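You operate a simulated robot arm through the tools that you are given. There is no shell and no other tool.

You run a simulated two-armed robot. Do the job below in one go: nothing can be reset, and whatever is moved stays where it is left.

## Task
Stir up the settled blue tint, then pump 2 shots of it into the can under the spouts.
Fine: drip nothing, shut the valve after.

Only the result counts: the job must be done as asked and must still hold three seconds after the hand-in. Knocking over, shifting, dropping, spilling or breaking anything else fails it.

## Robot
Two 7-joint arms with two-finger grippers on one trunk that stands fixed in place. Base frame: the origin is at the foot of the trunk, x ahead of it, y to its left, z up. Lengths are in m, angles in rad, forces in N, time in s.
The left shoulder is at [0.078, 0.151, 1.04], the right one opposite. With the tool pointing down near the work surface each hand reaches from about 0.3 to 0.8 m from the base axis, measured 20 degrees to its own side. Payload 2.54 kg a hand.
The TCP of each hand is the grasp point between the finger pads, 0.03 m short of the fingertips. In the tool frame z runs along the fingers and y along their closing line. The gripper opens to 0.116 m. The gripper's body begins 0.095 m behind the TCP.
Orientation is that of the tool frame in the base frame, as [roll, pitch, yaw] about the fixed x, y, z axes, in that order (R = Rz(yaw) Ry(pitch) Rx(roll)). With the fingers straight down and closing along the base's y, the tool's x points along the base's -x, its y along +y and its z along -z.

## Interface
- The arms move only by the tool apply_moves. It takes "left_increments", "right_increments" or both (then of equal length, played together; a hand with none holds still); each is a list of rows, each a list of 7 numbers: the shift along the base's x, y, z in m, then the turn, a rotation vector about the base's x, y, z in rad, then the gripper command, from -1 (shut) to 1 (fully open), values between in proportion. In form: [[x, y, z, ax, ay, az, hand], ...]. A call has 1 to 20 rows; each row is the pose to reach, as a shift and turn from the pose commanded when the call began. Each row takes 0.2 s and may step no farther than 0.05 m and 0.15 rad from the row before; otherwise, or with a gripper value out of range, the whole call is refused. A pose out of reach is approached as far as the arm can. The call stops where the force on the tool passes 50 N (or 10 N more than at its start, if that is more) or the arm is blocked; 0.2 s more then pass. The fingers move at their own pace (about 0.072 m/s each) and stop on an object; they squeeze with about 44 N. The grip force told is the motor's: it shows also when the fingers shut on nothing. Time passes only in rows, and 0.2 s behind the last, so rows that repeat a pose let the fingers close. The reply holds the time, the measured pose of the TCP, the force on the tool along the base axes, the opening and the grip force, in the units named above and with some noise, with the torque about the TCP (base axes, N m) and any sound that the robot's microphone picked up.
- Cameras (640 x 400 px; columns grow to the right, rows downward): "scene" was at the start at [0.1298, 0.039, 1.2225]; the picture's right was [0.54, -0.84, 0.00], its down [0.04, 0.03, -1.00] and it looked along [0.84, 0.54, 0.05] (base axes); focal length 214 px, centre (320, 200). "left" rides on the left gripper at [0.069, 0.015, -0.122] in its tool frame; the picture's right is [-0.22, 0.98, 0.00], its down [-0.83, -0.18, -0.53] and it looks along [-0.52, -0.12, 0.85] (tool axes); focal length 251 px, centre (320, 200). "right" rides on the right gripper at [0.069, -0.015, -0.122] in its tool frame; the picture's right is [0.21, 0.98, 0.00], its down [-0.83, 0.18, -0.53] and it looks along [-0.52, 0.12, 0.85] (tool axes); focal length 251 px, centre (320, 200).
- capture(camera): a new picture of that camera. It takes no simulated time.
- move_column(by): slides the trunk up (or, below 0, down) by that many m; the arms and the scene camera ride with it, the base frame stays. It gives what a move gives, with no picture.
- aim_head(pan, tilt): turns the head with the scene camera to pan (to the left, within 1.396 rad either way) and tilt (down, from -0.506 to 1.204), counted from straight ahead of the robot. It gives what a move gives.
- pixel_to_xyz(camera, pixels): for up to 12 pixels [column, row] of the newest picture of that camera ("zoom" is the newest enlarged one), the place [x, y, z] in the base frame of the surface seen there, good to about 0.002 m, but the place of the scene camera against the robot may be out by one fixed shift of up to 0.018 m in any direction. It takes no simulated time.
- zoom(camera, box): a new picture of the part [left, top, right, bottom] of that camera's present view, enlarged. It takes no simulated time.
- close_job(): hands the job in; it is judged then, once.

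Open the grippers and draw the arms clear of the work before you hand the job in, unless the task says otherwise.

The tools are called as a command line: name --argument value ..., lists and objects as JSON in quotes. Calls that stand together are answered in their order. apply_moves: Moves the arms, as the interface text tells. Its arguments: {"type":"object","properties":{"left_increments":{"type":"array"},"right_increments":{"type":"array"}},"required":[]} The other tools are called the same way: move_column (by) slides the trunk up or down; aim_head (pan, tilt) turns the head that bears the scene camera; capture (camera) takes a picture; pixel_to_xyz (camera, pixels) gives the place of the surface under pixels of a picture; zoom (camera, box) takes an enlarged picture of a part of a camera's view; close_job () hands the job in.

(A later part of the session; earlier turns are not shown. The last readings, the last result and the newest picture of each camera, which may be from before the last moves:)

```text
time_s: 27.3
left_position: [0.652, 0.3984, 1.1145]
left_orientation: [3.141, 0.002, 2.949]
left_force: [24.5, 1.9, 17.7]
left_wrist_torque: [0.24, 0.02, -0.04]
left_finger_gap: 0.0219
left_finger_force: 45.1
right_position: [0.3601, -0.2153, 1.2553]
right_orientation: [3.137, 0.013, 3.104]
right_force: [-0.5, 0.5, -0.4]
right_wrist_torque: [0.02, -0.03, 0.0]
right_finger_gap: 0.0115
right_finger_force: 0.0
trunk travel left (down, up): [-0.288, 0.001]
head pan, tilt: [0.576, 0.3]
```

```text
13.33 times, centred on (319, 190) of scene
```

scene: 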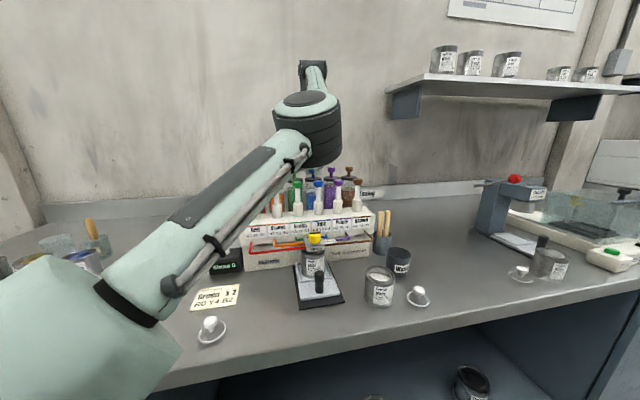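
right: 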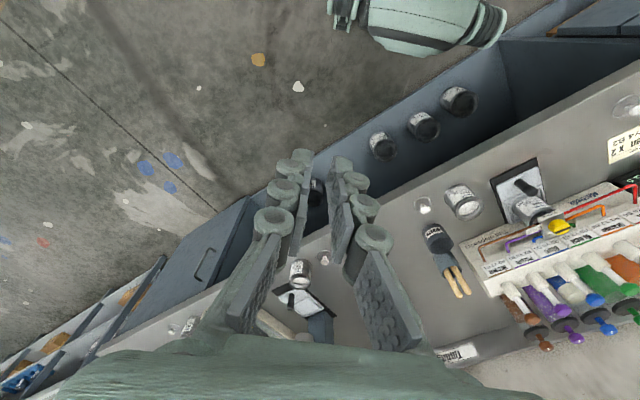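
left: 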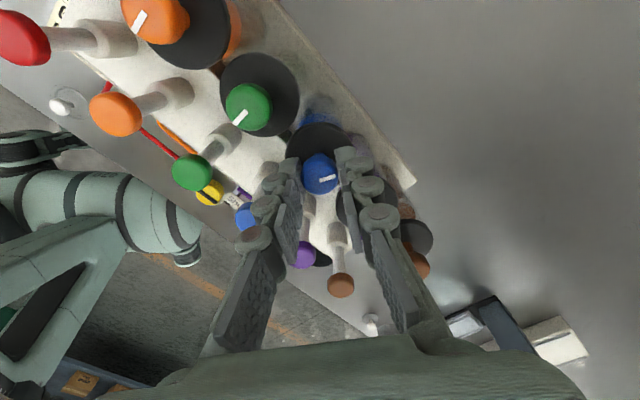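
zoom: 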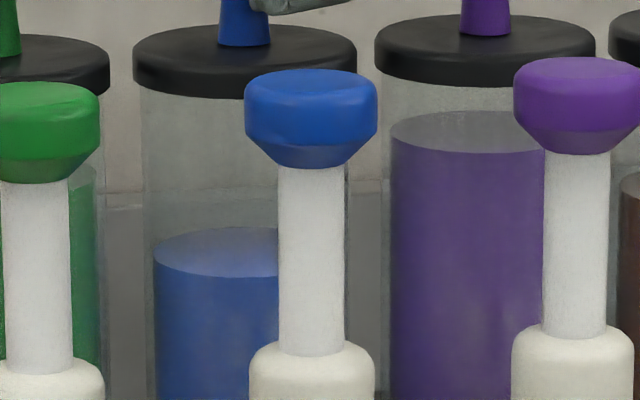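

The tint is fully mixed. I open the fingers, then lift off the knob, drawing slightly back toward the robot as I rise.

apply_moves --left_increments '[[0, 0, 0, 0, 0, 0, -0.8], [-0.002, 0, 0, 0, 0, 0, -0.5], [-0.003, 0, 0, 0, 0, 0, -0.35], [-0.004, 0, 0.01, 0, 0, 0, -0.35], [-0.006, 0, 0.02, 0, 0, 0, -0.35], [-0.01, 0, 0.03, 0, 0, 0, -0.35], [-0.03, -0.01, 0.045, 0, 0, 0, -0.35], [-0.06, -0.03, 0.055, 0, 0, 0, -0.35], [-0.06, -0.03, 0.055, 0, 0, 0, -0.35]]'

capture --camera "left"

```text
time_s: 29.3
left_position: [0.5901, 0.3716, 1.1689]
left_orientation: [-3.141, -0.002, 2.946]
left_force: [1.0, 0.7, 0.3]
left_wrist_torque: [-0.03, 0.02, -0.01]
left_finger_gap: 0.0376
left_finger_force: 0.1
right_position: [0.3585, -0.2151, 1.256]
right_orientation: [3.137, 0.018, 3.107]
right_force: [0.5, -0.1, 0.2]
right_wrist_torque: [-0.02, 0.0, -0.01]
right_finger_gap: 0.0116
right_finger_force: 0.1
trunk travel left (down, up): [-0.288, 0.001]
head pan, tilt: [0.576, 0.3]
```

```text
taken
```

left: 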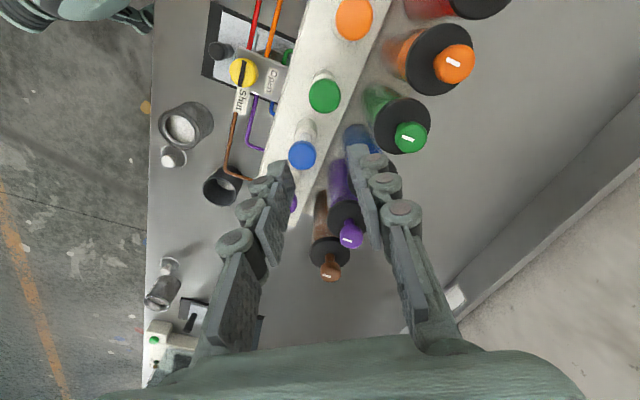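

The hand is clear of the knobs. I move to hover over the valve at about (0.514, 0.308), squaring the yaw back to start orientation.

apply_moves --left_increments '[[-0.02, -0.016, 0, 0, 0, 0.06, -0.35], [-0.04, -0.032, 0, 0, 0, 0.12, -0.35], [-0.058, -0.048, 0, 0, 0, 0.19, -0.35], [-0.076, -0.064, -0.02, 0, 0, 0.19, -0.35], [-0.076, -0.064, -0.045, 0, 0, 0.19, -0.35], [-0.076, -0.064, -0.07, 0, 0, 0.19, -0.35], [-0.076, -0.064, -0.07, 0, 0, 0.19, -0.35]]'

capture --camera "left"

zoom --camera "left" --box '[272, 90, 368, 150]'

```text
time_s: 30.9
left_position: [0.5129, 0.3051, 1.099]
left_orientation: [-3.14, 0.001, 3.137]
left_force: [0.5, 0.2, 0.7]
left_wrist_torque: [0.01, 0.0, 0.01]
left_finger_gap: 0.0378
left_finger_force: 0.0
right_position: [0.3585, -0.2144, 1.2565]
right_orientation: [3.136, 0.016, 3.108]
right_force: [-0.4, -0.7, -0.1]
right_wrist_torque: [0.02, -0.03, -0.02]
right_finger_gap: 0.0116
right_finger_force: 0.1
trunk travel left (down, up): [-0.288, 0.001]
head pan, tilt: [0.576, 0.3]
```

```text
taken
```

left: 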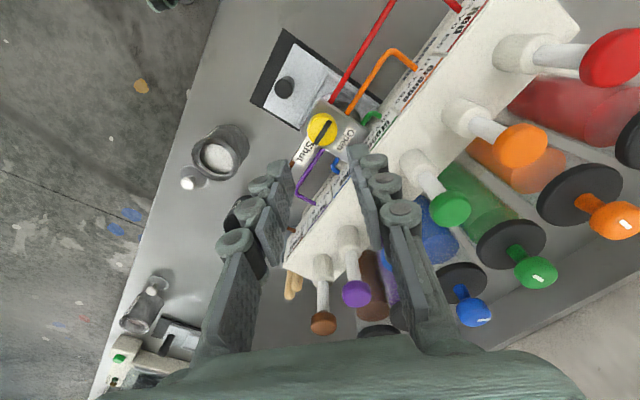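

```text
6.67 times, centred on (320, 120) of left
```

zoom: 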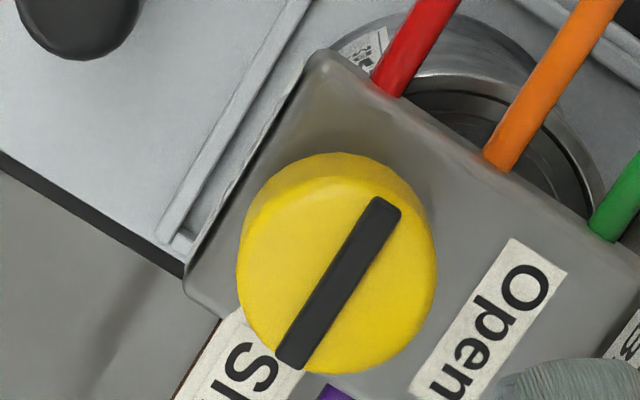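

The valve knob is at pixel (322,128). I measure its top edge points and centre.

pixel_to_xyz --camera "zoom" --pixels '[[338, 272], [248, 262], [428, 275], [330, 365], [345, 190], [385, 210], [290, 358], [250, 130], [480, 280], [300, 100], [600, 240]]'

```text
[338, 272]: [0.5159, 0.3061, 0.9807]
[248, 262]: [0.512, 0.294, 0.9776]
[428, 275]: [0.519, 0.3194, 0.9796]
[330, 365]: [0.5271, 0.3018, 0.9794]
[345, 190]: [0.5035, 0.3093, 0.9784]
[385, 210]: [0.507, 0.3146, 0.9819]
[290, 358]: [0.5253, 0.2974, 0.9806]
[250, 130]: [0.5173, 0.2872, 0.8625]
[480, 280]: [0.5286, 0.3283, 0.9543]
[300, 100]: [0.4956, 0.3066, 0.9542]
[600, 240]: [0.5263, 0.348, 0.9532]
```

Knob centre ≈ (0.515, 0.3065), diameter ≈ 0.026, top 0.980, block top 0.954. I move over it at z≈1.04 and test the counter-clockwise wrist range in free air (0 → +1.6 rad).

apply_moves --left_increments '[[0.002, 0.0015, -0.03, 0, 0, 0, -0.3], [0.002, 0.0015, -0.058, 0, 0, 0, -0.3], [0.002, 0.0015, -0.058, 0, 0, 0.14, -0.3], [0.002, 0.0015, -0.058, 0, 0, 0.28, -0.3], [0.002, 0.0015, -0.058, 0, 0, 0.42, -0.3], [0.002, 0.0015, -0.058, 0, 0, 0.56, -0.3], [0.002, 0.0015, -0.058, 0, 0, 0.7, -0.3], [0.002, 0.0015, -0.058, 0, 0, 0.84, -0.3], [0.002, 0.0015, -0.058, 0, 0, 0.98, -0.3], [0.002, 0.0015, -0.058, 0, 0, 1.12, -0.3], [0.002, 0.0015, -0.058, 0, 0, 1.26, -0.3], [0.002, 0.0015, -0.058, 0, 0, 1.4, -0.3], [0.002, 0.0015, -0.058, 0, 0, 1.54, -0.3], [0.002, 0.0015, -0.058, 0, 0, 1.62, -0.3]]'

capture --camera "left"

```text
time_s: 33.9
left_position: [0.378, 0.4102, 1.0128]
left_orientation: [-3.134, -0.001, -1.542]
left_force: [0.4, -0.3, -0.3]
left_wrist_torque: [0.03, 0.02, 0.0]
left_finger_gap: 0.0408
left_finger_force: 0.0
left hand out of reach, approached as far as the arm can: row 7, 8, 9, 10, 11, 12, 13, 14
right_position: [0.3594, -0.2153, 1.2564]
right_orientation: [3.136, 0.015, 3.107]
right_force: [-0.4, -1.0, -0.4]
right_wrist_torque: [0.01, -0.02, 0.01]
right_finger_gap: 0.0113
right_finger_force: 0.1
trunk travel left (down, up): [-0.288, 0.001]
head pan, tilt: [0.576, 0.3]
```

```text
taken
```

left: 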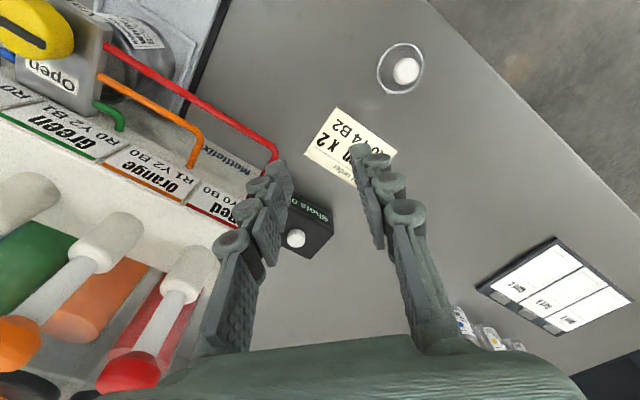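

Beyond about +0.6 rad the wrist is out of range and the hand drifted off to (0.378, 0.410) in free air — no contact forces. I check the scene for any disturbance and lift a little.

apply_moves --left_increments '[[0, 0, 0.03, 0, 0, 0, -0.3], [0, 0, 0.06, 0, 0, 0, -0.3], [0, 0, 0.06, 0, 0, 0, -0.3]]'

capture --camera "scene"

capture --camera "left"

```text
time_s: 34.7
left_position: [0.3633, 0.4176, 1.0709]
left_orientation: [-3.14, -0.001, -1.529]
left_force: [0.4, -0.6, 0.3]
left_wrist_torque: [0.0, 0.0, 0.02]
left_finger_gap: 0.0405
left_finger_force: 0.1
left hand out of reach, approached as far as the arm can: row 1, 2, 3
right_position: [0.36, -0.2162, 1.256]
right_orientation: [3.136, 0.016, 3.106]
right_force: [-0.5, -0.5, -0.6]
right_wrist_torque: [0.01, 0.0, 0.0]
right_finger_gap: 0.0115
right_finger_force: 0.1
trunk travel left (down, up): [-0.288, 0.001]
head pan, tilt: [0.576, 0.3]
```

```text
taken
```

scene: 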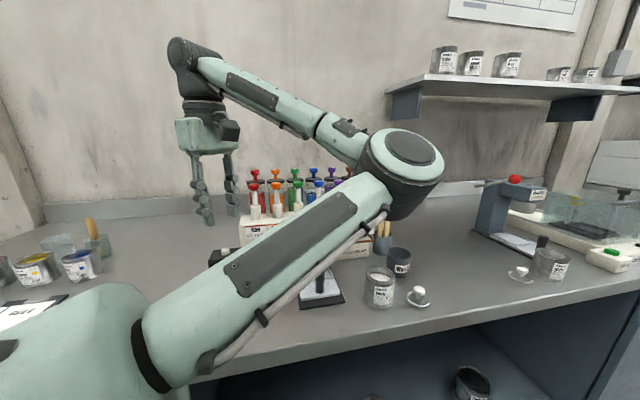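

```text
taken
```

left: 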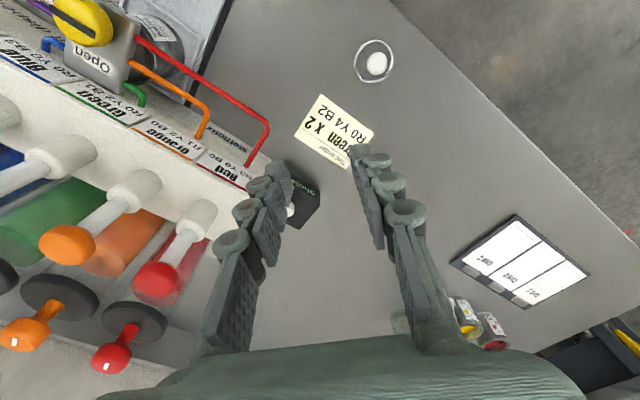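

The commanded pose still lies at the valve; the arm's elbow swung inward but nothing on the bench looks disturbed. I bring the commanded position to where the hand actually is and higher, then unwind the yaw there, clear of the dispenser.

apply_moves --left_increments '[[-0.035, 0.027, 0.015, 0, 0, 0, -0.3], [-0.07, 0.054, 0.03, 0, 0, 0, -0.3], [-0.105, 0.08, 0.045, 0, 0, 0, -0.3], [-0.14, 0.1, 0.06, 0, 0, 0, -0.3], [-0.16, 0.115, 0.07, 0, 0, 0, -0.3], [-0.16, 0.115, 0.07, 0, 0, 0, -0.3]]'

```text
time_s: 36.1
left_position: [0.2024, 0.5317, 1.1407]
left_orientation: [-3.139, -0.001, -1.528]
left_force: [-0.4, -0.3, 0.1]
left_wrist_torque: [0.01, 0.04, 0.0]
left_finger_gap: 0.0406
left_finger_force: 0.0
right_position: [0.3592, -0.2138, 1.2565]
right_orientation: [3.136, 0.017, 3.107]
right_force: [0.9, -0.2, 1.3]
right_wrist_torque: [-0.01, -0.05, 0.01]
right_finger_gap: 0.0115
right_finger_force: 0.0
trunk travel left (down, up): [-0.288, 0.001]
head pan, tilt: [0.576, 0.3]
```

The commanded pose evidently follows the approached one; the hand is now at (0.202, 0.532, 1.141). I unwind the yaw by −1.6 rad here.

apply_moves --left_increments '[[0.0, 0, 0.0, 0, 0, -0.13, -0.3], [0, 0, 0, 0, 0, -0.26, -0.3], [0, 0, 0, 0, 0, -0.39, -0.3], [0, 0, 0, 0, 0, -0.52, -0.3], [0, 0, 0, 0, 0, -0.65, -0.3], [0, 0, 0, 0, 0, -0.78, -0.3], [0, 0, 0, 0, 0, -0.91, -0.3], [0, 0, 0, 0, 0, -1.04, -0.3], [0, 0, 0, 0, 0, -1.17, -0.3], [0, 0, 0, 0, 0, -1.3, -0.3], [0, 0, 0, 0, 0, -1.43, -0.3], [0, 0, 0, 0, 0, -1.56, -0.3], [0, 0, 0, 0, 0, -1.6, -0.3]]'

capture --camera "scene"

```text
time_s: 38.9
left_position: [0.2026, 0.5335, 1.1417]
left_orientation: [-3.14, -0.001, -3.129]
left_force: [0.1, 0.3, -0.5]
left_wrist_torque: [0.0, 0.01, 0.02]
left_finger_gap: 0.0405
left_finger_force: 0.0
right_position: [0.3579, -0.2153, 1.2574]
right_orientation: [3.137, 0.017, 3.106]
right_force: [0.8, 0.2, -0.1]
right_wrist_torque: [0.01, 0.03, 0.0]
right_finger_gap: 0.0117
right_finger_force: 0.0
trunk travel left (down, up): [-0.288, 0.001]
head pan, tilt: [0.576, 0.3]
```

```text
taken
```

scene: 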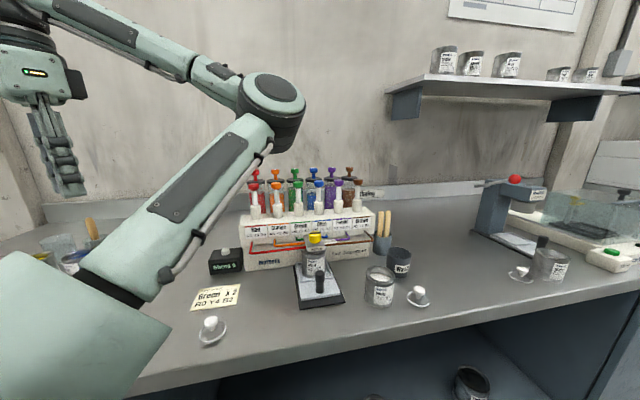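

Yaw is back to the start value, everything on the bench looks intact (can at (313,262), cups, lids in place). I move the hand back forward at a safe height toward the valve area.

apply_moves --left_increments '[[0.03, -0.02, 0.02, 0, 0, 0, -0.3], [0.06, -0.04, 0.04, 0, 0, 0, -0.3], [0.09, -0.06, 0.055, 0, 0, 0, -0.3], [0.12, -0.08, 0.06, 0, 0, 0, -0.3], [0.15, -0.1, 0.06, 0, 0, 0, -0.3], [0.18, -0.125, 0.06, 0, 0, 0, -0.3], [0.21, -0.15, 0.06, 0, 0, 0, -0.3], [0.24, -0.175, 0.06, 0, 0, 0, -0.3], [0.24, -0.175, 0.06, 0, 0, 0, -0.3]]'

capture --camera "scene"

capture --camera "left"

```text
time_s: 40.9
left_position: [0.4339, 0.3692, 1.2006]
left_orientation: [-3.122, -0.008, -3.107]
left_force: [-0.3, 0.7, 0.6]
left_wrist_torque: [0.03, -0.01, 0.01]
left_finger_gap: 0.0405
left_finger_force: 0.1
left hand out of reach, approached as far as the arm can: row 8, 9
right_position: [0.3561, -0.2167, 1.2576]
right_orientation: [3.137, 0.019, 3.107]
right_force: [-0.4, 0.2, 0.3]
right_wrist_torque: [0.02, -0.06, -0.02]
right_finger_gap: 0.0117
right_finger_force: 0.0
trunk travel left (down, up): [-0.288, 0.001]
head pan, tilt: [0.576, 0.3]
```

```text
taken
```

scene: 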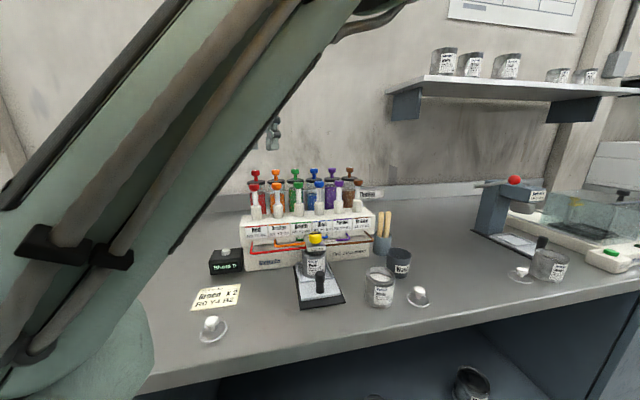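

```text
taken
```

left: 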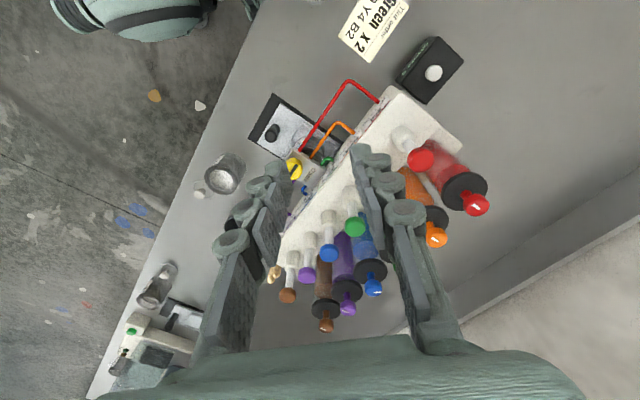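

The arm is back over the work; the picture shows all in place. Yaw 0 is near this arm's limit here, so I rotate clockwise by 0.8 rad to a more comfortable wrist angle.

apply_moves --left_increments '[[0, 0, 0, -0.01, -0.0, -0.13, -0.3], [0, 0, 0, -0.01, 0, -0.26, -0.3], [0, 0, 0, -0.01, 0, -0.39, -0.3], [0, 0, 0, -0.01, 0, -0.52, -0.3], [0, 0, 0, -0.01, 0, -0.65, -0.3], [0, 0, 0, -0.01, 0, -0.78, -0.3], [0, 0, 0, -0.01, 0, -0.83, -0.3]]'

capture --camera "left"

capture --camera "scene"

```text
time_s: 42.5
left_position: [0.4423, 0.3566, 1.2011]
left_orientation: [-3.131, 0.001, 2.325]
left_force: [-0.3, 0.6, 0.5]
left_wrist_torque: [-0.01, -0.01, 0.0]
left_finger_gap: 0.0406
left_finger_force: 0.1
right_position: [0.3584, -0.2161, 1.2557]
right_orientation: [3.136, 0.017, 3.106]
right_force: [-0.4, 0.0, 0.6]
right_wrist_torque: [0.0, 0.0, -0.04]
right_finger_gap: 0.0115
right_finger_force: 0.0
trunk travel left (down, up): [-0.288, 0.001]
head pan, tilt: [0.576, 0.3]
```

```text
taken
```

left: 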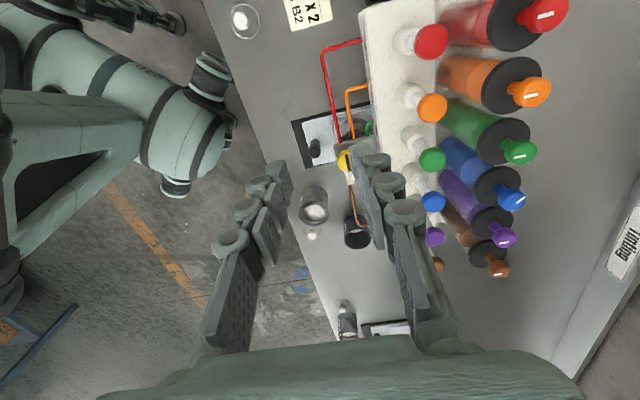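

```text
taken
```

scene: 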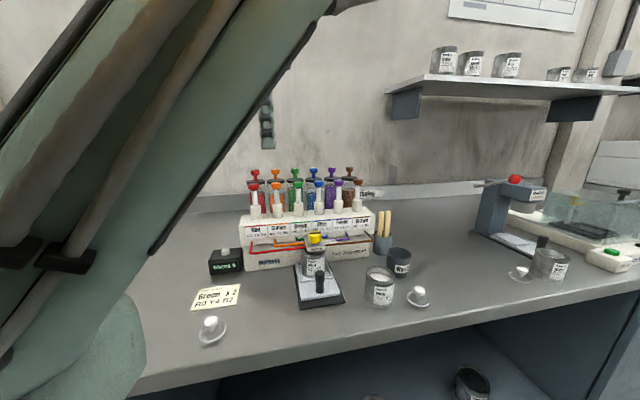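

The hand is at ρ=−0.82 with good reach. I move over the valve at z≈1.10, then test the sweep there in free air.

apply_moves --left_increments '[[0.02, -0.015, 0, 0, 0, 0, -0.3], [0.045, -0.03, 0, 0, 0, 0, -0.3], [0.073, -0.05, -0.02, 0, 0, 0, -0.3], [0.073, -0.05, -0.05, 0, 0, 0, -0.3], [0.073, -0.05, -0.08, 0, 0, 0, -0.3], [0.073, -0.05, -0.1, 0, 0, 0, -0.3], [0.073, -0.05, -0.1, 0, 0, 0, -0.3]]'

capture --camera "left"

```text
time_s: 44.1
left_position: [0.5159, 0.3065, 1.0998]
left_orientation: [-3.131, 0.001, 2.326]
left_force: [-0.6, -0.3, -0.4]
left_wrist_torque: [0.01, 0.04, 0.01]
left_finger_gap: 0.0406
left_finger_force: 0.0
right_position: [0.3589, -0.2151, 1.256]
right_orientation: [3.136, 0.015, 3.107]
right_force: [0.1, -1.0, -0.3]
right_wrist_torque: [-0.02, 0.0, -0.02]
right_finger_gap: 0.0117
right_finger_force: 0.0
trunk travel left (down, up): [-0.288, 0.001]
head pan, tilt: [0.576, 0.3]
```

```text
taken
```

left: 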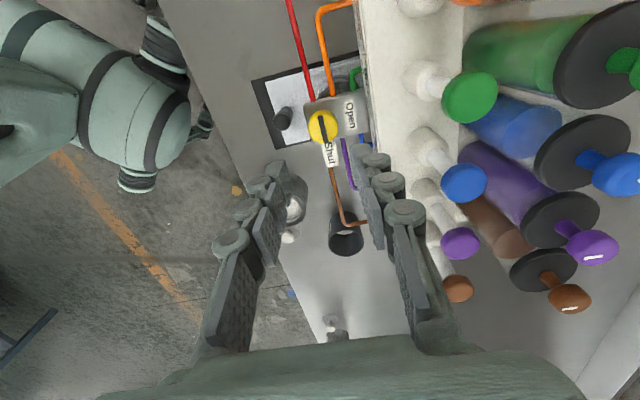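

The valve is at (323,127) under the tool axis. I measure it in this view too.

zoom --camera "left" --box '[275, 90, 371, 150]'

```text
6.67 times, centred on (323, 120) of left
```

zoom: 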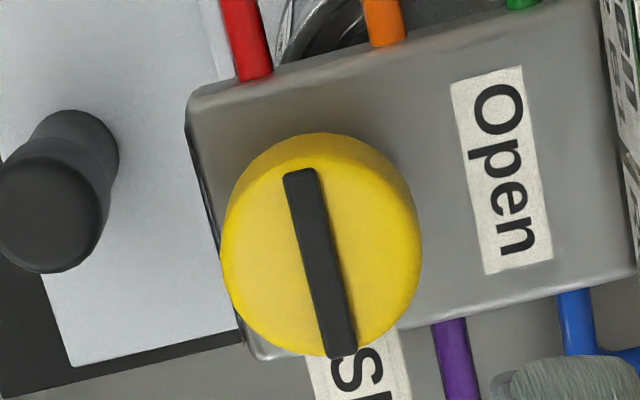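

pixel_to_xyz --camera "zoom" --pixels '[[320, 262], [232, 250], [412, 262], [330, 348], [312, 170], [301, 178], [342, 350]]'

```text
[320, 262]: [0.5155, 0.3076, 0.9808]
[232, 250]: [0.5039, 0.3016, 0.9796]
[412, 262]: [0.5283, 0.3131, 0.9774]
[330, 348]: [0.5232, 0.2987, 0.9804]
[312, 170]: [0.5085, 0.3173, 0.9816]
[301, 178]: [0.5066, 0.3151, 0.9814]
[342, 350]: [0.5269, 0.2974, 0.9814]
```

Knob centre from two views: (0.516, 0.307). I descend to z≈1.04, level the tool and rotate to ρ≈−1.3 to begin the trial sweep in free air.

apply_moves --left_increments '[[0.0005, 0.0005, -0.02, 0.007, -0.008, 0, -0.3], [0.0005, 0.0005, -0.04, 0.007, -0.008, -0.1, -0.3], [0.0005, 0.0005, -0.06, 0.007, -0.008, -0.2, -0.3], [0.0005, 0.0005, -0.06, 0.007, -0.008, -0.3, -0.3], [0.0005, 0.0005, -0.06, 0.007, -0.008, -0.4, -0.3], [0.0005, 0.0005, -0.06, 0.007, -0.008, -0.5, -0.3], [0.0005, 0.0005, -0.06, 0.007, -0.008, -0.5, -0.3]]'

```text
time_s: 45.7
left_position: [0.5167, 0.3083, 1.0415]
left_orientation: [-3.141, -0.001, 1.825]
left_force: [0.3, 0.1, -0.1]
left_wrist_torque: [0.0, 0.01, -0.01]
left_finger_gap: 0.0407
left_finger_force: 0.0
right_position: [0.3588, -0.2154, 1.2565]
right_orientation: [3.136, 0.016, 3.106]
right_force: [0.5, 0.0, 0.1]
right_wrist_torque: [-0.05, 0.0, 0.02]
right_finger_gap: 0.0115
right_finger_force: 0.1
trunk travel left (down, up): [-0.288, 0.001]
head pan, tilt: [0.576, 0.3]
```

Level at ρ=−1.32. Now the free-air sweep counter-clockwise, first 1.12 rad.

apply_moves --left_increments '[[0, 0, 0, 0, 0, 0.14, -0.3], [0, 0, 0, 0, 0, 0.28, -0.3], [0, 0, 0, 0, 0, 0.42, -0.3], [0, 0, 0, 0, 0, 0.56, -0.3], [0, 0, 0, 0, 0, 0.7, -0.3], [0, 0, 0, 0, 0, 0.84, -0.3], [0, 0, 0, 0, 0, 0.98, -0.3], [0, 0, 0, 0, 0, 1.12, -0.3]]'

```text
time_s: 47.5
left_position: [0.5153, 0.3074, 1.0414]
left_orientation: [3.14, 0.0, 2.948]
left_force: [-0.1, -0.2, 0.8]
left_wrist_torque: [0.03, 0.02, 0.01]
left_finger_gap: 0.0404
left_finger_force: 0.1
right_position: [0.3585, -0.2163, 1.2562]
right_orientation: [3.137, 0.014, 3.106]
right_force: [0.1, 0.8, 0.2]
right_wrist_torque: [0.03, 0.0, 0.02]
right_finger_gap: 0.0115
right_finger_force: 0.0
trunk travel left (down, up): [-0.288, 0.001]
head pan, tilt: [0.576, 0.3]
```

Fine at ρ=−0.19. I step on carefully by 0.42 rad more.

apply_moves --left_increments '[[0, 0, 0, 0, 0, 0.1, -0.3], [0, 0, 0, 0, 0, 0.2, -0.3], [0, 0, 0, 0, 0, 0.3, -0.3], [0, 0, 0, 0, 0, 0.4, -0.3]]'

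```text
time_s: 48.5
left_position: [0.5161, 0.3074, 1.0425]
left_orientation: [3.141, 0.0, -2.935]
left_force: [-1.2, -0.6, 0.4]
left_wrist_torque: [0.0, 0.01, 0.0]
left_finger_gap: 0.0408
left_finger_force: 0.1
right_position: [0.359, -0.2161, 1.2564]
right_orientation: [3.136, 0.017, 3.106]
right_force: [1.4, 0.7, -0.1]
right_wrist_torque: [-0.03, 0.04, 0.02]
right_finger_gap: 0.0116
right_finger_force: 0.0
trunk travel left (down, up): [-0.288, 0.001]
head pan, tilt: [0.576, 0.3]
```

The sweep range −1.32…+0.21 is all reachable. I rotate back to ρ≈−1.4 for gripping.

apply_moves --left_increments '[[0, 0, 0, 0, 0, -0.14, -0.3], [0, 0, 0, 0, 0, -0.28, -0.3], [0, 0, 0, 0, 0, -0.42, -0.3], [0, 0, 0, 0, 0, -0.56, -0.3], [0, 0, 0, 0, 0, -0.7, -0.3], [0, 0, 0, 0, 0, -0.84, -0.3], [0, 0, 0, 0, 0, -0.98, -0.3], [0, 0, 0, 0, 0, -1.12, -0.3], [0, 0, 0, 0, 0, -1.26, -0.3], [0, 0, 0, 0, 0, -1.4, -0.3], [0, 0, 0, 0, 0, -1.54, -0.3], [0, 0, 0, 0, 0, -1.61, -0.3], [0, 0, 0, 0, 0, -1.61, -0.3]]'

capture --camera "left"

zoom --camera "left" --box '[264, 110, 376, 180]'

```text
time_s: 51.3
left_position: [0.5167, 0.3084, 1.0401]
left_orientation: [-3.141, -0.001, 1.735]
left_force: [1.4, 0.2, -1.1]
left_wrist_torque: [0.02, 0.01, 0.0]
left_finger_gap: 0.0406
left_finger_force: 0.0
right_position: [0.3589, -0.2145, 1.2563]
right_orientation: [3.135, 0.017, 3.106]
right_force: [0.2, -0.4, 0.0]
right_wrist_torque: [-0.01, -0.03, 0.02]
right_finger_gap: 0.0117
right_finger_force: 0.1
trunk travel left (down, up): [-0.288, 0.001]
head pan, tilt: [0.576, 0.3]
```

```text
taken
```

left: 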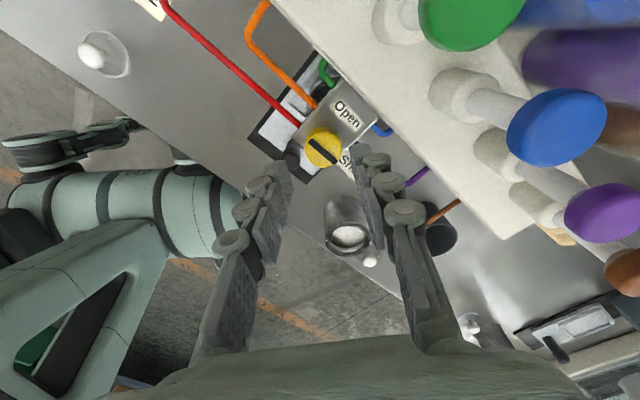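

```text
5.71 times, centred on (320, 145) of left
```

zoom: 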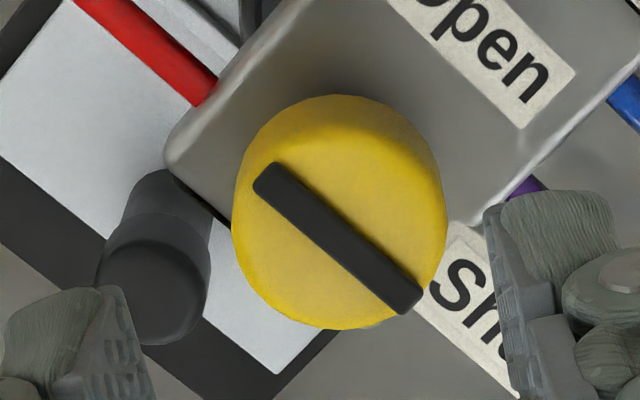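

The knob is centred between the fingers. I descend slowly to z≈0.992 (tips ≈ 8 mm above the block), fingers open at 0.04.

apply_moves --left_increments '[[0, 0, -0.012, 0, 0, 0, -0.3], [0, 0, -0.024, 0, 0, 0, -0.3], [0, 0, -0.036, 0, 0, 0, -0.3], [0, 0, -0.048, 0, 0, 0, -0.3], [0, 0, -0.048, 0, 0, 0, -0.3]]'

capture --camera "left"

capture --camera "scene"

zoom --camera "scene" --box '[230, 160, 390, 260]'

```text
time_s: 52.5
left_position: [0.5137, 0.3102, 0.9918]
left_orientation: [3.141, -0.001, 1.736]
left_force: [-0.5, 0.1, -0.5]
left_wrist_torque: [-0.01, 0.0, -0.01]
left_finger_gap: 0.0407
left_finger_force: 0.0
right_position: [0.3588, -0.215, 1.2571]
right_orientation: [3.137, 0.014, 3.106]
right_force: [-0.8, -0.4, 0.3]
right_wrist_torque: [-0.02, 0.02, -0.02]
right_finger_gap: 0.0116
right_finger_force: 0.0
trunk travel left (down, up): [-0.288, 0.001]
head pan, tilt: [0.576, 0.3]
```

```text
taken
```

left: 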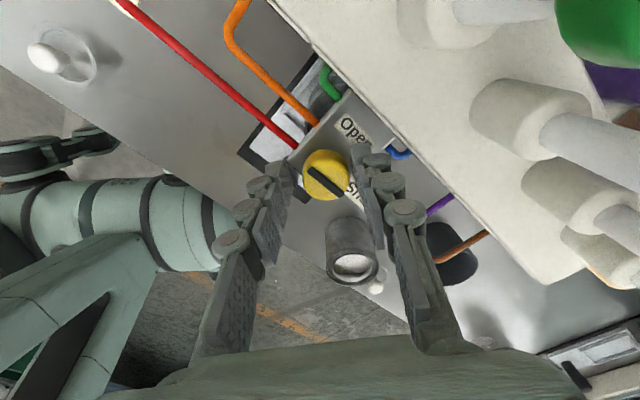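

```text
taken
```

scene: 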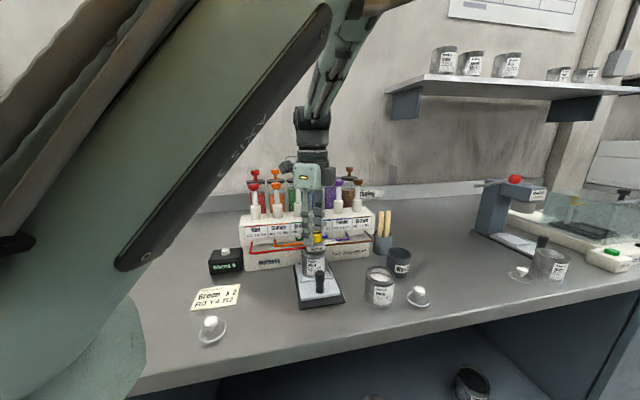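

```text
4.00 times, centred on (310, 210) of scene
```

zoom: 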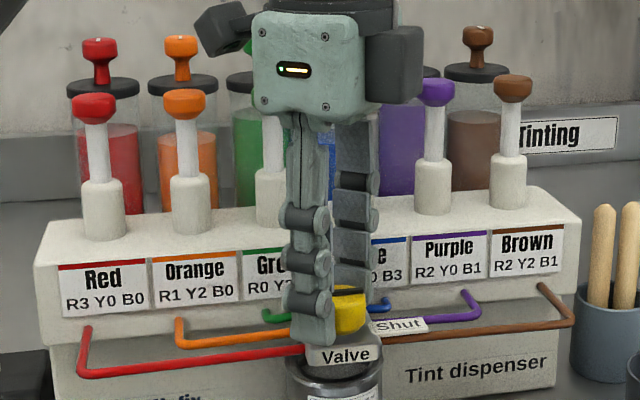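

Tips straddle the yellow knob at (326,175), no contact forces. I zoom to check the centring.

zoom --camera "left" --box '[276, 145, 372, 205]'

```text
6.67 times, centred on (324, 175) of left
```

zoom: 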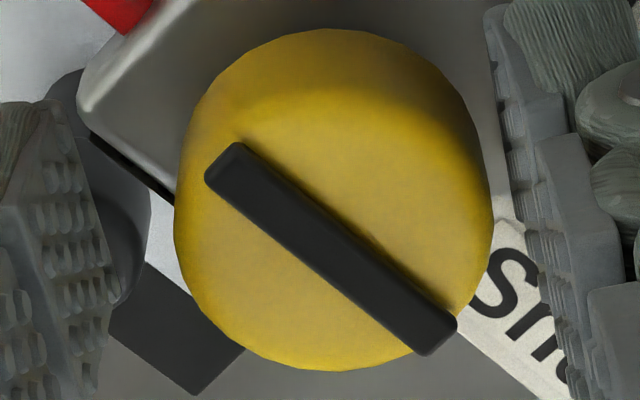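

pixel_to_xyz --camera "zoom" --pixels '[[330, 248], [190, 210], [482, 210], [330, 365], [340, 110], [225, 165], [440, 335], [400, 200]]'

```text
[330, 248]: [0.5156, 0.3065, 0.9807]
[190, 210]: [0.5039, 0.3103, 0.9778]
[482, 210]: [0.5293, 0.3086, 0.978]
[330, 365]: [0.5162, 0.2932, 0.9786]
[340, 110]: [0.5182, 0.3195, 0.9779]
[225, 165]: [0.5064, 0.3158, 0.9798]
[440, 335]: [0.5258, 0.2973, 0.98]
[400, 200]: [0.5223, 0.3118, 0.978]
```

Knob centre (0.5163, 0.3067) versus TCP (0.5137, 0.3102): I nudge by (+0.0025, −0.003) and close on the knob.

apply_moves --left_increments '[[0.0025, -0.003, 0, 0, 0, 0, -0.3], [0.0025, -0.003, 0, 0, 0, 0, -0.3], [0.0025, -0.003, 0, 0, 0, 0, -0.6], [0.0025, -0.003, 0, 0, 0, 0, -1], [0.0025, -0.003, 0, 0, 0, 0, -1]]'

```text
time_s: 53.7
left_position: [0.5188, 0.3057, 0.9914]
left_orientation: [-3.14, 0.0, 1.736]
left_force: [5.5, 1.3, 1.2]
left_wrist_torque: [0.06, -0.21, 0.01]
left_finger_gap: 0.029
left_finger_force: 45.6
right_position: [0.3596, -0.2147, 1.2555]
right_orientation: [3.136, 0.015, 3.106]
right_force: [-0.7, 0.9, -0.2]
right_wrist_torque: [0.0, 0.03, 0.06]
right_finger_gap: 0.0114
right_finger_force: 0.1
trunk travel left (down, up): [-0.288, 0.001]
head pan, tilt: [0.576, 0.3]
```

Gripped (gap 0.029, ~5 N side force). I turn counter-clockwise 0.5 rad and check.

apply_moves --left_increments '[[0, 0, 0, 0, 0, 0.12, -1], [0, 0, 0, 0, 0, 0.25, -1], [0, 0, 0, 0, 0, 0.38, -1], [0, 0, 0, 0, 0, 0.5, -1]]'

capture --camera "left"

```text
time_s: 54.7
left_position: [0.5182, 0.3054, 0.9928]
left_orientation: [-3.139, 0.0, 2.239]
left_force: [10.3, 0.8, -6.5]
left_wrist_torque: [0.02, -0.39, -0.03]
left_finger_gap: 0.029
left_finger_force: 45.0
right_position: [0.3611, -0.215, 1.2556]
right_orientation: [3.138, 0.013, 3.107]
right_force: [0.7, 0.9, 0.2]
right_wrist_torque: [-0.02, -0.03, -0.01]
right_finger_gap: 0.0116
right_finger_force: 0.1
trunk travel left (down, up): [-0.288, 0.001]
head pan, tilt: [0.576, 0.3]
```

```text
taken
```

left: 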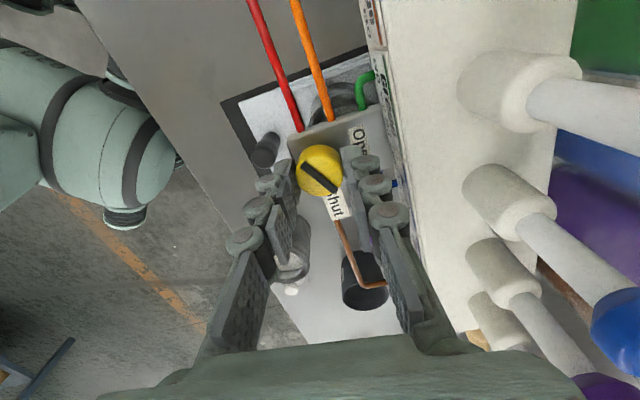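

The knob turns with the hand. I continue 1.07 rad more to complete 90°, relieving x by +1 mm.

apply_moves --left_increments '[[0.001, 0, 0, 0, 0, 0.12, -1], [0.001, 0, 0, 0, 0, 0.25, -1], [0.001, 0, 0, 0, 0, 0.38, -1], [0.001, 0, 0, 0, 0, 0.5, -1], [0.001, 0, 0, 0, 0, 0.62, -1], [0.001, 0, 0, 0, 0, 0.74, -1], [0.001, 0, 0, 0, 0, 0.86, -1]]'

capture --camera "left"

zoom --camera "left" --box '[272, 130, 368, 190]'

```text
time_s: 56.3
left_position: [0.5194, 0.3069, 0.992]
left_orientation: [-3.141, -0.002, 3.1]
left_force: [1.7, 5.3, -10.4]
left_wrist_torque: [0.12, -0.25, -0.01]
left_finger_gap: 0.0292
left_finger_force: 45.0
right_position: [0.3596, -0.2141, 1.256]
right_orientation: [3.138, 0.014, 3.107]
right_force: [-0.3, -0.1, 0.7]
right_wrist_torque: [-0.01, 0.0, 0.0]
right_finger_gap: 0.0116
right_finger_force: 0.0
trunk travel left (down, up): [-0.288, 0.001]
head pan, tilt: [0.576, 0.3]
```

```text
taken
```

left: 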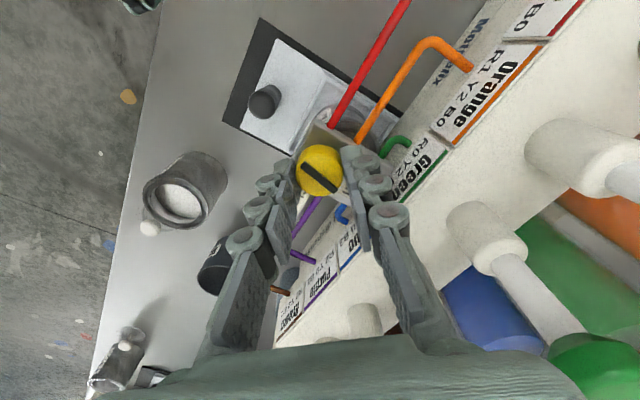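

```text
6.67 times, centred on (320, 160) of left
```

zoom: 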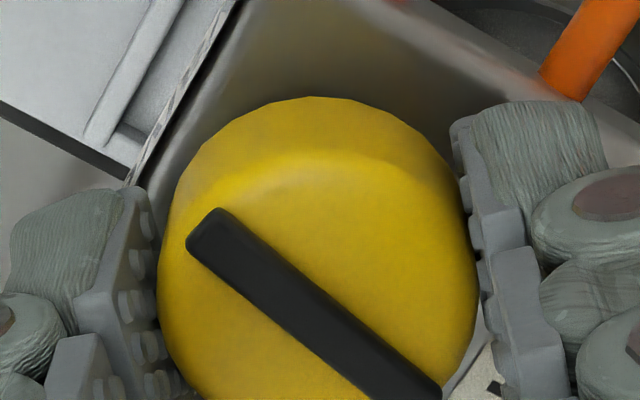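

Turned 1.36 rad so far with low torque. I add 0.21 rad to reach a quarter turn.

apply_moves --left_increments '[[0, 0, 0, 0, 0, 0.1, -1], [0, 0, 0, 0, 0, 0.2, -1], [0, 0, 0, 0, 0, 0.21, -1]]'

capture --camera "left"

zoom --camera "left" --box '[272, 140, 368, 200]'

```text
time_s: 57.1
left_position: [0.5186, 0.3057, 0.9926]
left_orientation: [-3.141, -0.003, -2.975]
left_force: [-4.0, 8.3, -13.0]
left_wrist_torque: [0.52, -0.13, 0.0]
left_finger_gap: 0.0289
left_finger_force: 44.9
right_position: [0.3598, -0.2133, 1.2555]
right_orientation: [3.138, 0.014, 3.105]
right_force: [0.5, -0.1, -0.6]
right_wrist_torque: [0.03, -0.04, -0.05]
right_finger_gap: 0.0118
right_finger_force: 0.1
trunk travel left (down, up): [-0.288, 0.001]
head pan, tilt: [0.576, 0.3]
```

```text
taken
```

left: 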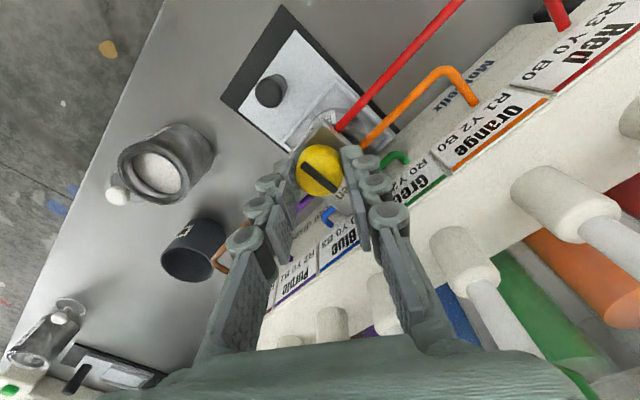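

```text
6.67 times, centred on (320, 170) of left
```

zoom: 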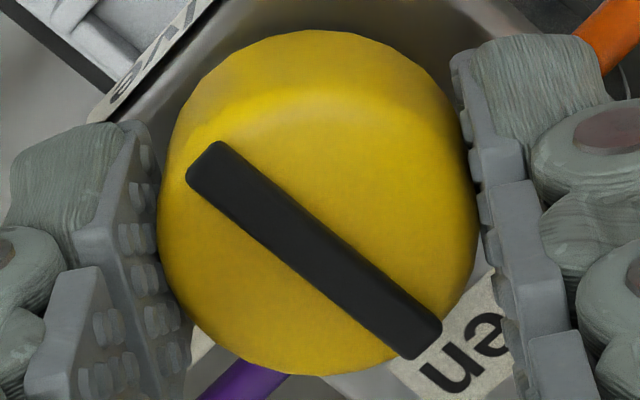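

The bar now points at the "Open" label. I measure its direction.

pixel_to_xyz --camera "zoom" --pixels '[[212, 168], [420, 338], [316, 250], [170, 220], [465, 240]]'

```text
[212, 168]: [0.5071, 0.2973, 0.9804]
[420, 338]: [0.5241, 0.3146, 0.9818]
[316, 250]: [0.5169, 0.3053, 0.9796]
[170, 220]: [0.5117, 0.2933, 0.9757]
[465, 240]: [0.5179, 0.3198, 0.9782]
```

The bar lies at +45°, exactly on "Open". I open the fingers and lift straight up to z≈1.14.

apply_moves --left_increments '[[0, 0, 0, 0, 0, 0, -0.6], [0, 0, 0, 0, 0, 0, -0.3], [0, 0, 0, 0, 0, 0, -0.25], [0, 0, 0.02, 0, 0, 0, -0.25], [0, 0, 0.05, 0, 0, 0, -0.25], [0, 0, 0.09, 0, 0, 0, -0.25], [0, 0, 0.13, 0, 0, 0, -0.25], [0, 0, 0.15, 0, 0, -0.1, -0.25], [0, 0, 0.15, 0, 0, -0.2, -0.25]]'

capture --camera "left"

capture --camera "scene"

zoom --camera "scene" --box '[230, 160, 390, 260]'

```text
time_s: 59.1
left_position: [0.5195, 0.3057, 1.1435]
left_orientation: [3.141, 0.0, 3.105]
left_force: [0.3, 0.1, -0.1]
left_wrist_torque: [0.01, 0.0, -0.01]
left_finger_gap: 0.0436
left_finger_force: 0.0
right_position: [0.3597, -0.2155, 1.2572]
right_orientation: [3.137, 0.015, 3.105]
right_force: [-0.3, 0.2, -0.5]
right_wrist_torque: [0.0, -0.03, -0.02]
right_finger_gap: 0.0116
right_finger_force: 0.0
trunk travel left (down, up): [-0.288, 0.001]
head pan, tilt: [0.576, 0.3]
```

```text
taken
```

left: 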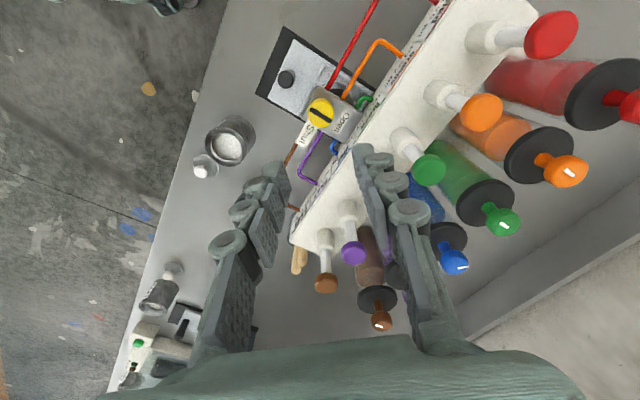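

```text
taken
```

scene: 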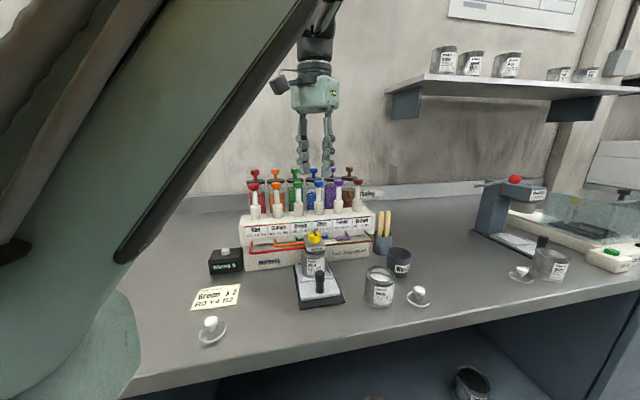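

```text
4.00 times, centred on (310, 210) of scene
```

zoom: 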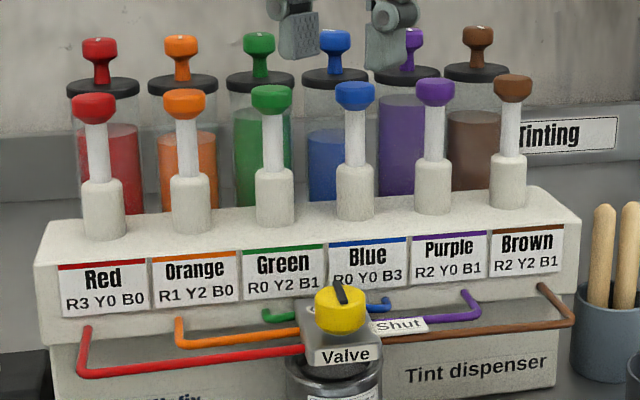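

Valve is open (bar points to the dispenser). Now I close the fingers, turn to ρ≈−0.785 and move above the blue pump head at about (0.598, 0.350), tips about 0.03 above it.

apply_moves --left_increments '[[0.015, 0.008, 0.003, 0, 0, -0.12, -0.5], [0.03, 0.017, 0.003, 0, 0, -0.25, -0.8], [0.045, 0.026, 0.003, 0, 0, -0.38, -1], [0.06, 0.034, 0.003, 0, 0, -0.51, -1], [0.0785, 0.0443, 0.003, 0, 0, -0.63, -1], [0.0785, 0.0443, 0.003, 0, 0, -0.748, -1], [0.0785, 0.0443, 0.003, 0, 0, -0.748, -1], [0.0785, 0.0443, 0.003, 0, 0, -0.748, -1]]'

capture --camera "left"

capture --camera "scene"

zoom --camera "scene" --box '[260, 150, 380, 225]'

```text
time_s: 60.9
left_position: [0.5983, 0.3491, 1.1462]
left_orientation: [3.141, 0.0, 2.356]
left_force: [-0.8, -0.3, 0.4]
left_wrist_torque: [-0.01, -0.02, 0.02]
left_finger_gap: 0.0
left_finger_force: 28.7
right_position: [0.3588, -0.2159, 1.2563]
right_orientation: [3.136, 0.016, 3.108]
right_force: [-0.5, 0.0, 0.0]
right_wrist_torque: [0.0, -0.01, 0.01]
right_finger_gap: 0.0116
right_finger_force: 0.0
trunk travel left (down, up): [-0.288, 0.001]
head pan, tilt: [0.576, 0.3]
```

```text
taken
```

left: 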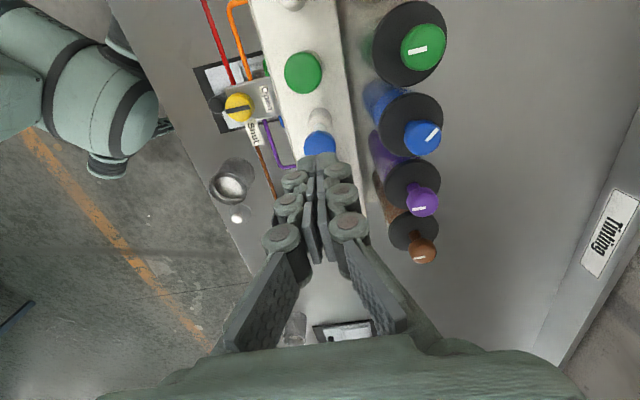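

```text
taken
```

scene: 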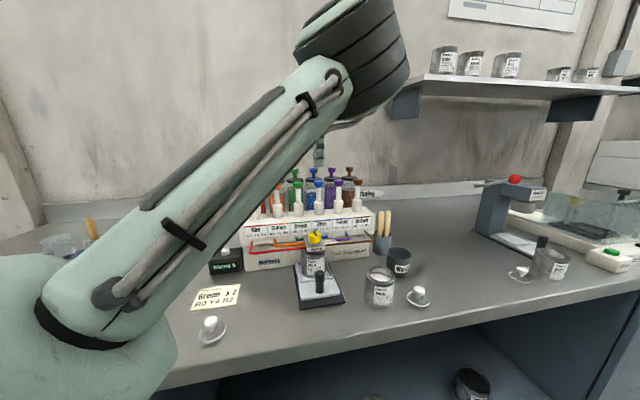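

```text
5.33 times, centred on (320, 188) of scene
```

zoom: 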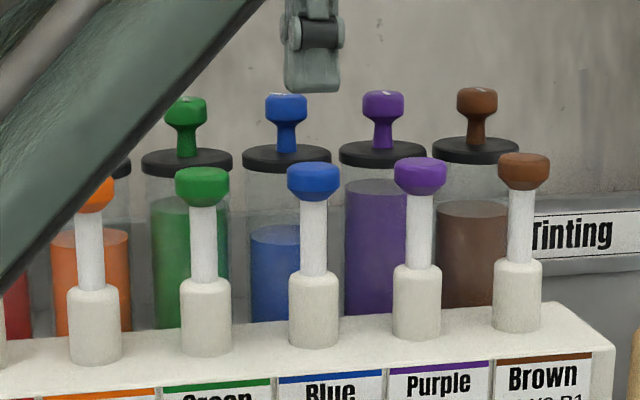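

The closed fingertips hang right over the blue pump head, seen at (320,145). I zoom to check the alignment.

zoom --camera "left" --box '[280, 115, 360, 165]'

pixel_to_xyz --camera "zoom" --pixels '[[318, 250], [205, 270], [435, 270], [318, 150], [318, 280], [320, 350]]'

```text
8.00 times, centred on (320, 140) of left
```

zoom: 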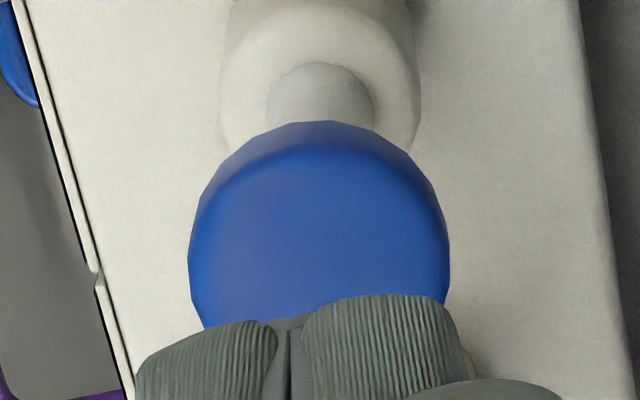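

```text
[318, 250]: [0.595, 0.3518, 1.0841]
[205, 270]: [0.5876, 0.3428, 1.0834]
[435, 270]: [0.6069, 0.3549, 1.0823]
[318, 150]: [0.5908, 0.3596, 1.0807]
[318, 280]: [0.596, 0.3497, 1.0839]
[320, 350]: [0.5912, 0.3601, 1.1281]
```

The tips are within 2 mm of the head's centre. I shift (−0.001, +0.001) and lower to just above contact, then start pressing gently to feel the spring.

apply_moves --left_increments '[[-0.001, 0.001, -0.01, 0, 0, 0, -1], [-0.001, 0.001, -0.022, 0, 0, 0, -1], [-0.001, 0.001, -0.03, 0, 0, 0, -1], [-0.001, 0.001, -0.034, 0, 0, 0, -1], [-0.001, 0.001, -0.038, 0, 0, 0, -1], [-0.001, 0.001, -0.042, 0, 0, 0, -1]]'

```text
time_s: 62.3
left_position: [0.598, 0.3507, 1.1044]
left_orientation: [3.141, 0.001, 2.358]
left_force: [-0.8, -0.2, 0.8]
left_wrist_torque: [-0.05, 0.03, 0.01]
left_finger_gap: 0.0059
left_finger_force: 29.1
right_position: [0.3584, -0.2159, 1.2564]
right_orientation: [3.136, 0.017, 3.105]
right_force: [0.1, -0.5, 0.0]
right_wrist_torque: [-0.03, 0.02, -0.01]
right_finger_gap: 0.0117
right_finger_force: 0.0
trunk travel left (down, up): [-0.288, 0.001]
head pan, tilt: [0.576, 0.3]
```

Force is near zero yet the gap reads 0.006; I look to see what the tips are doing.

capture --camera "left"

capture --camera "scene"

zoom --camera "scene" --box '[280, 145, 360, 195]'

zoom --camera "left" --box '[280, 125, 360, 175]'

```text
taken
```

left: 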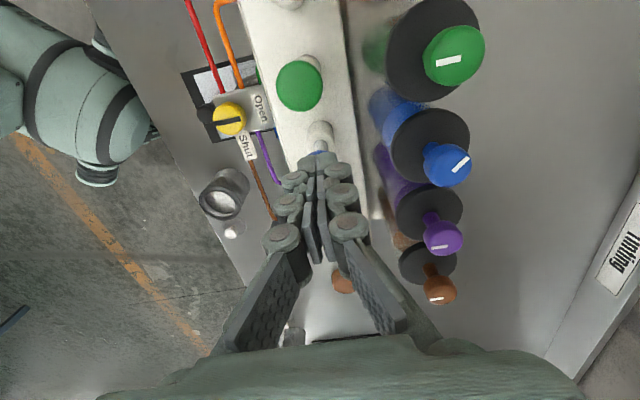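

```text
taken
```

scene: 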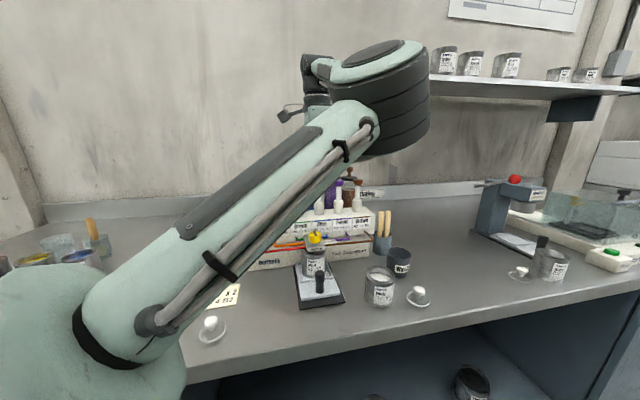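

```text
8.00 times, centred on (320, 170) of scene
```

zoom: 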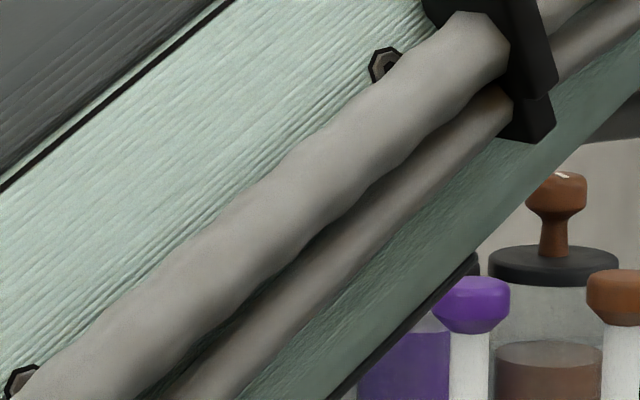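

```text
8.00 times, centred on (320, 150) of left
```

zoom: 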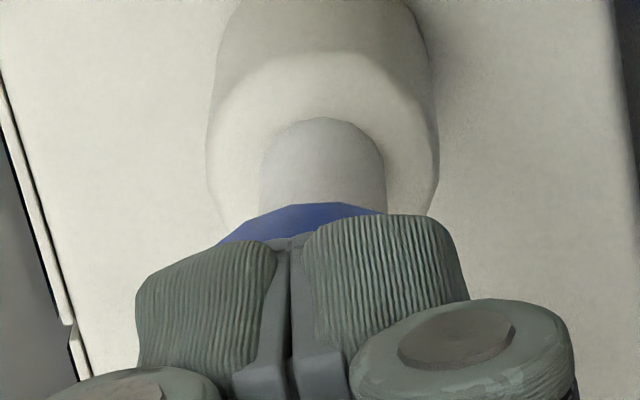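

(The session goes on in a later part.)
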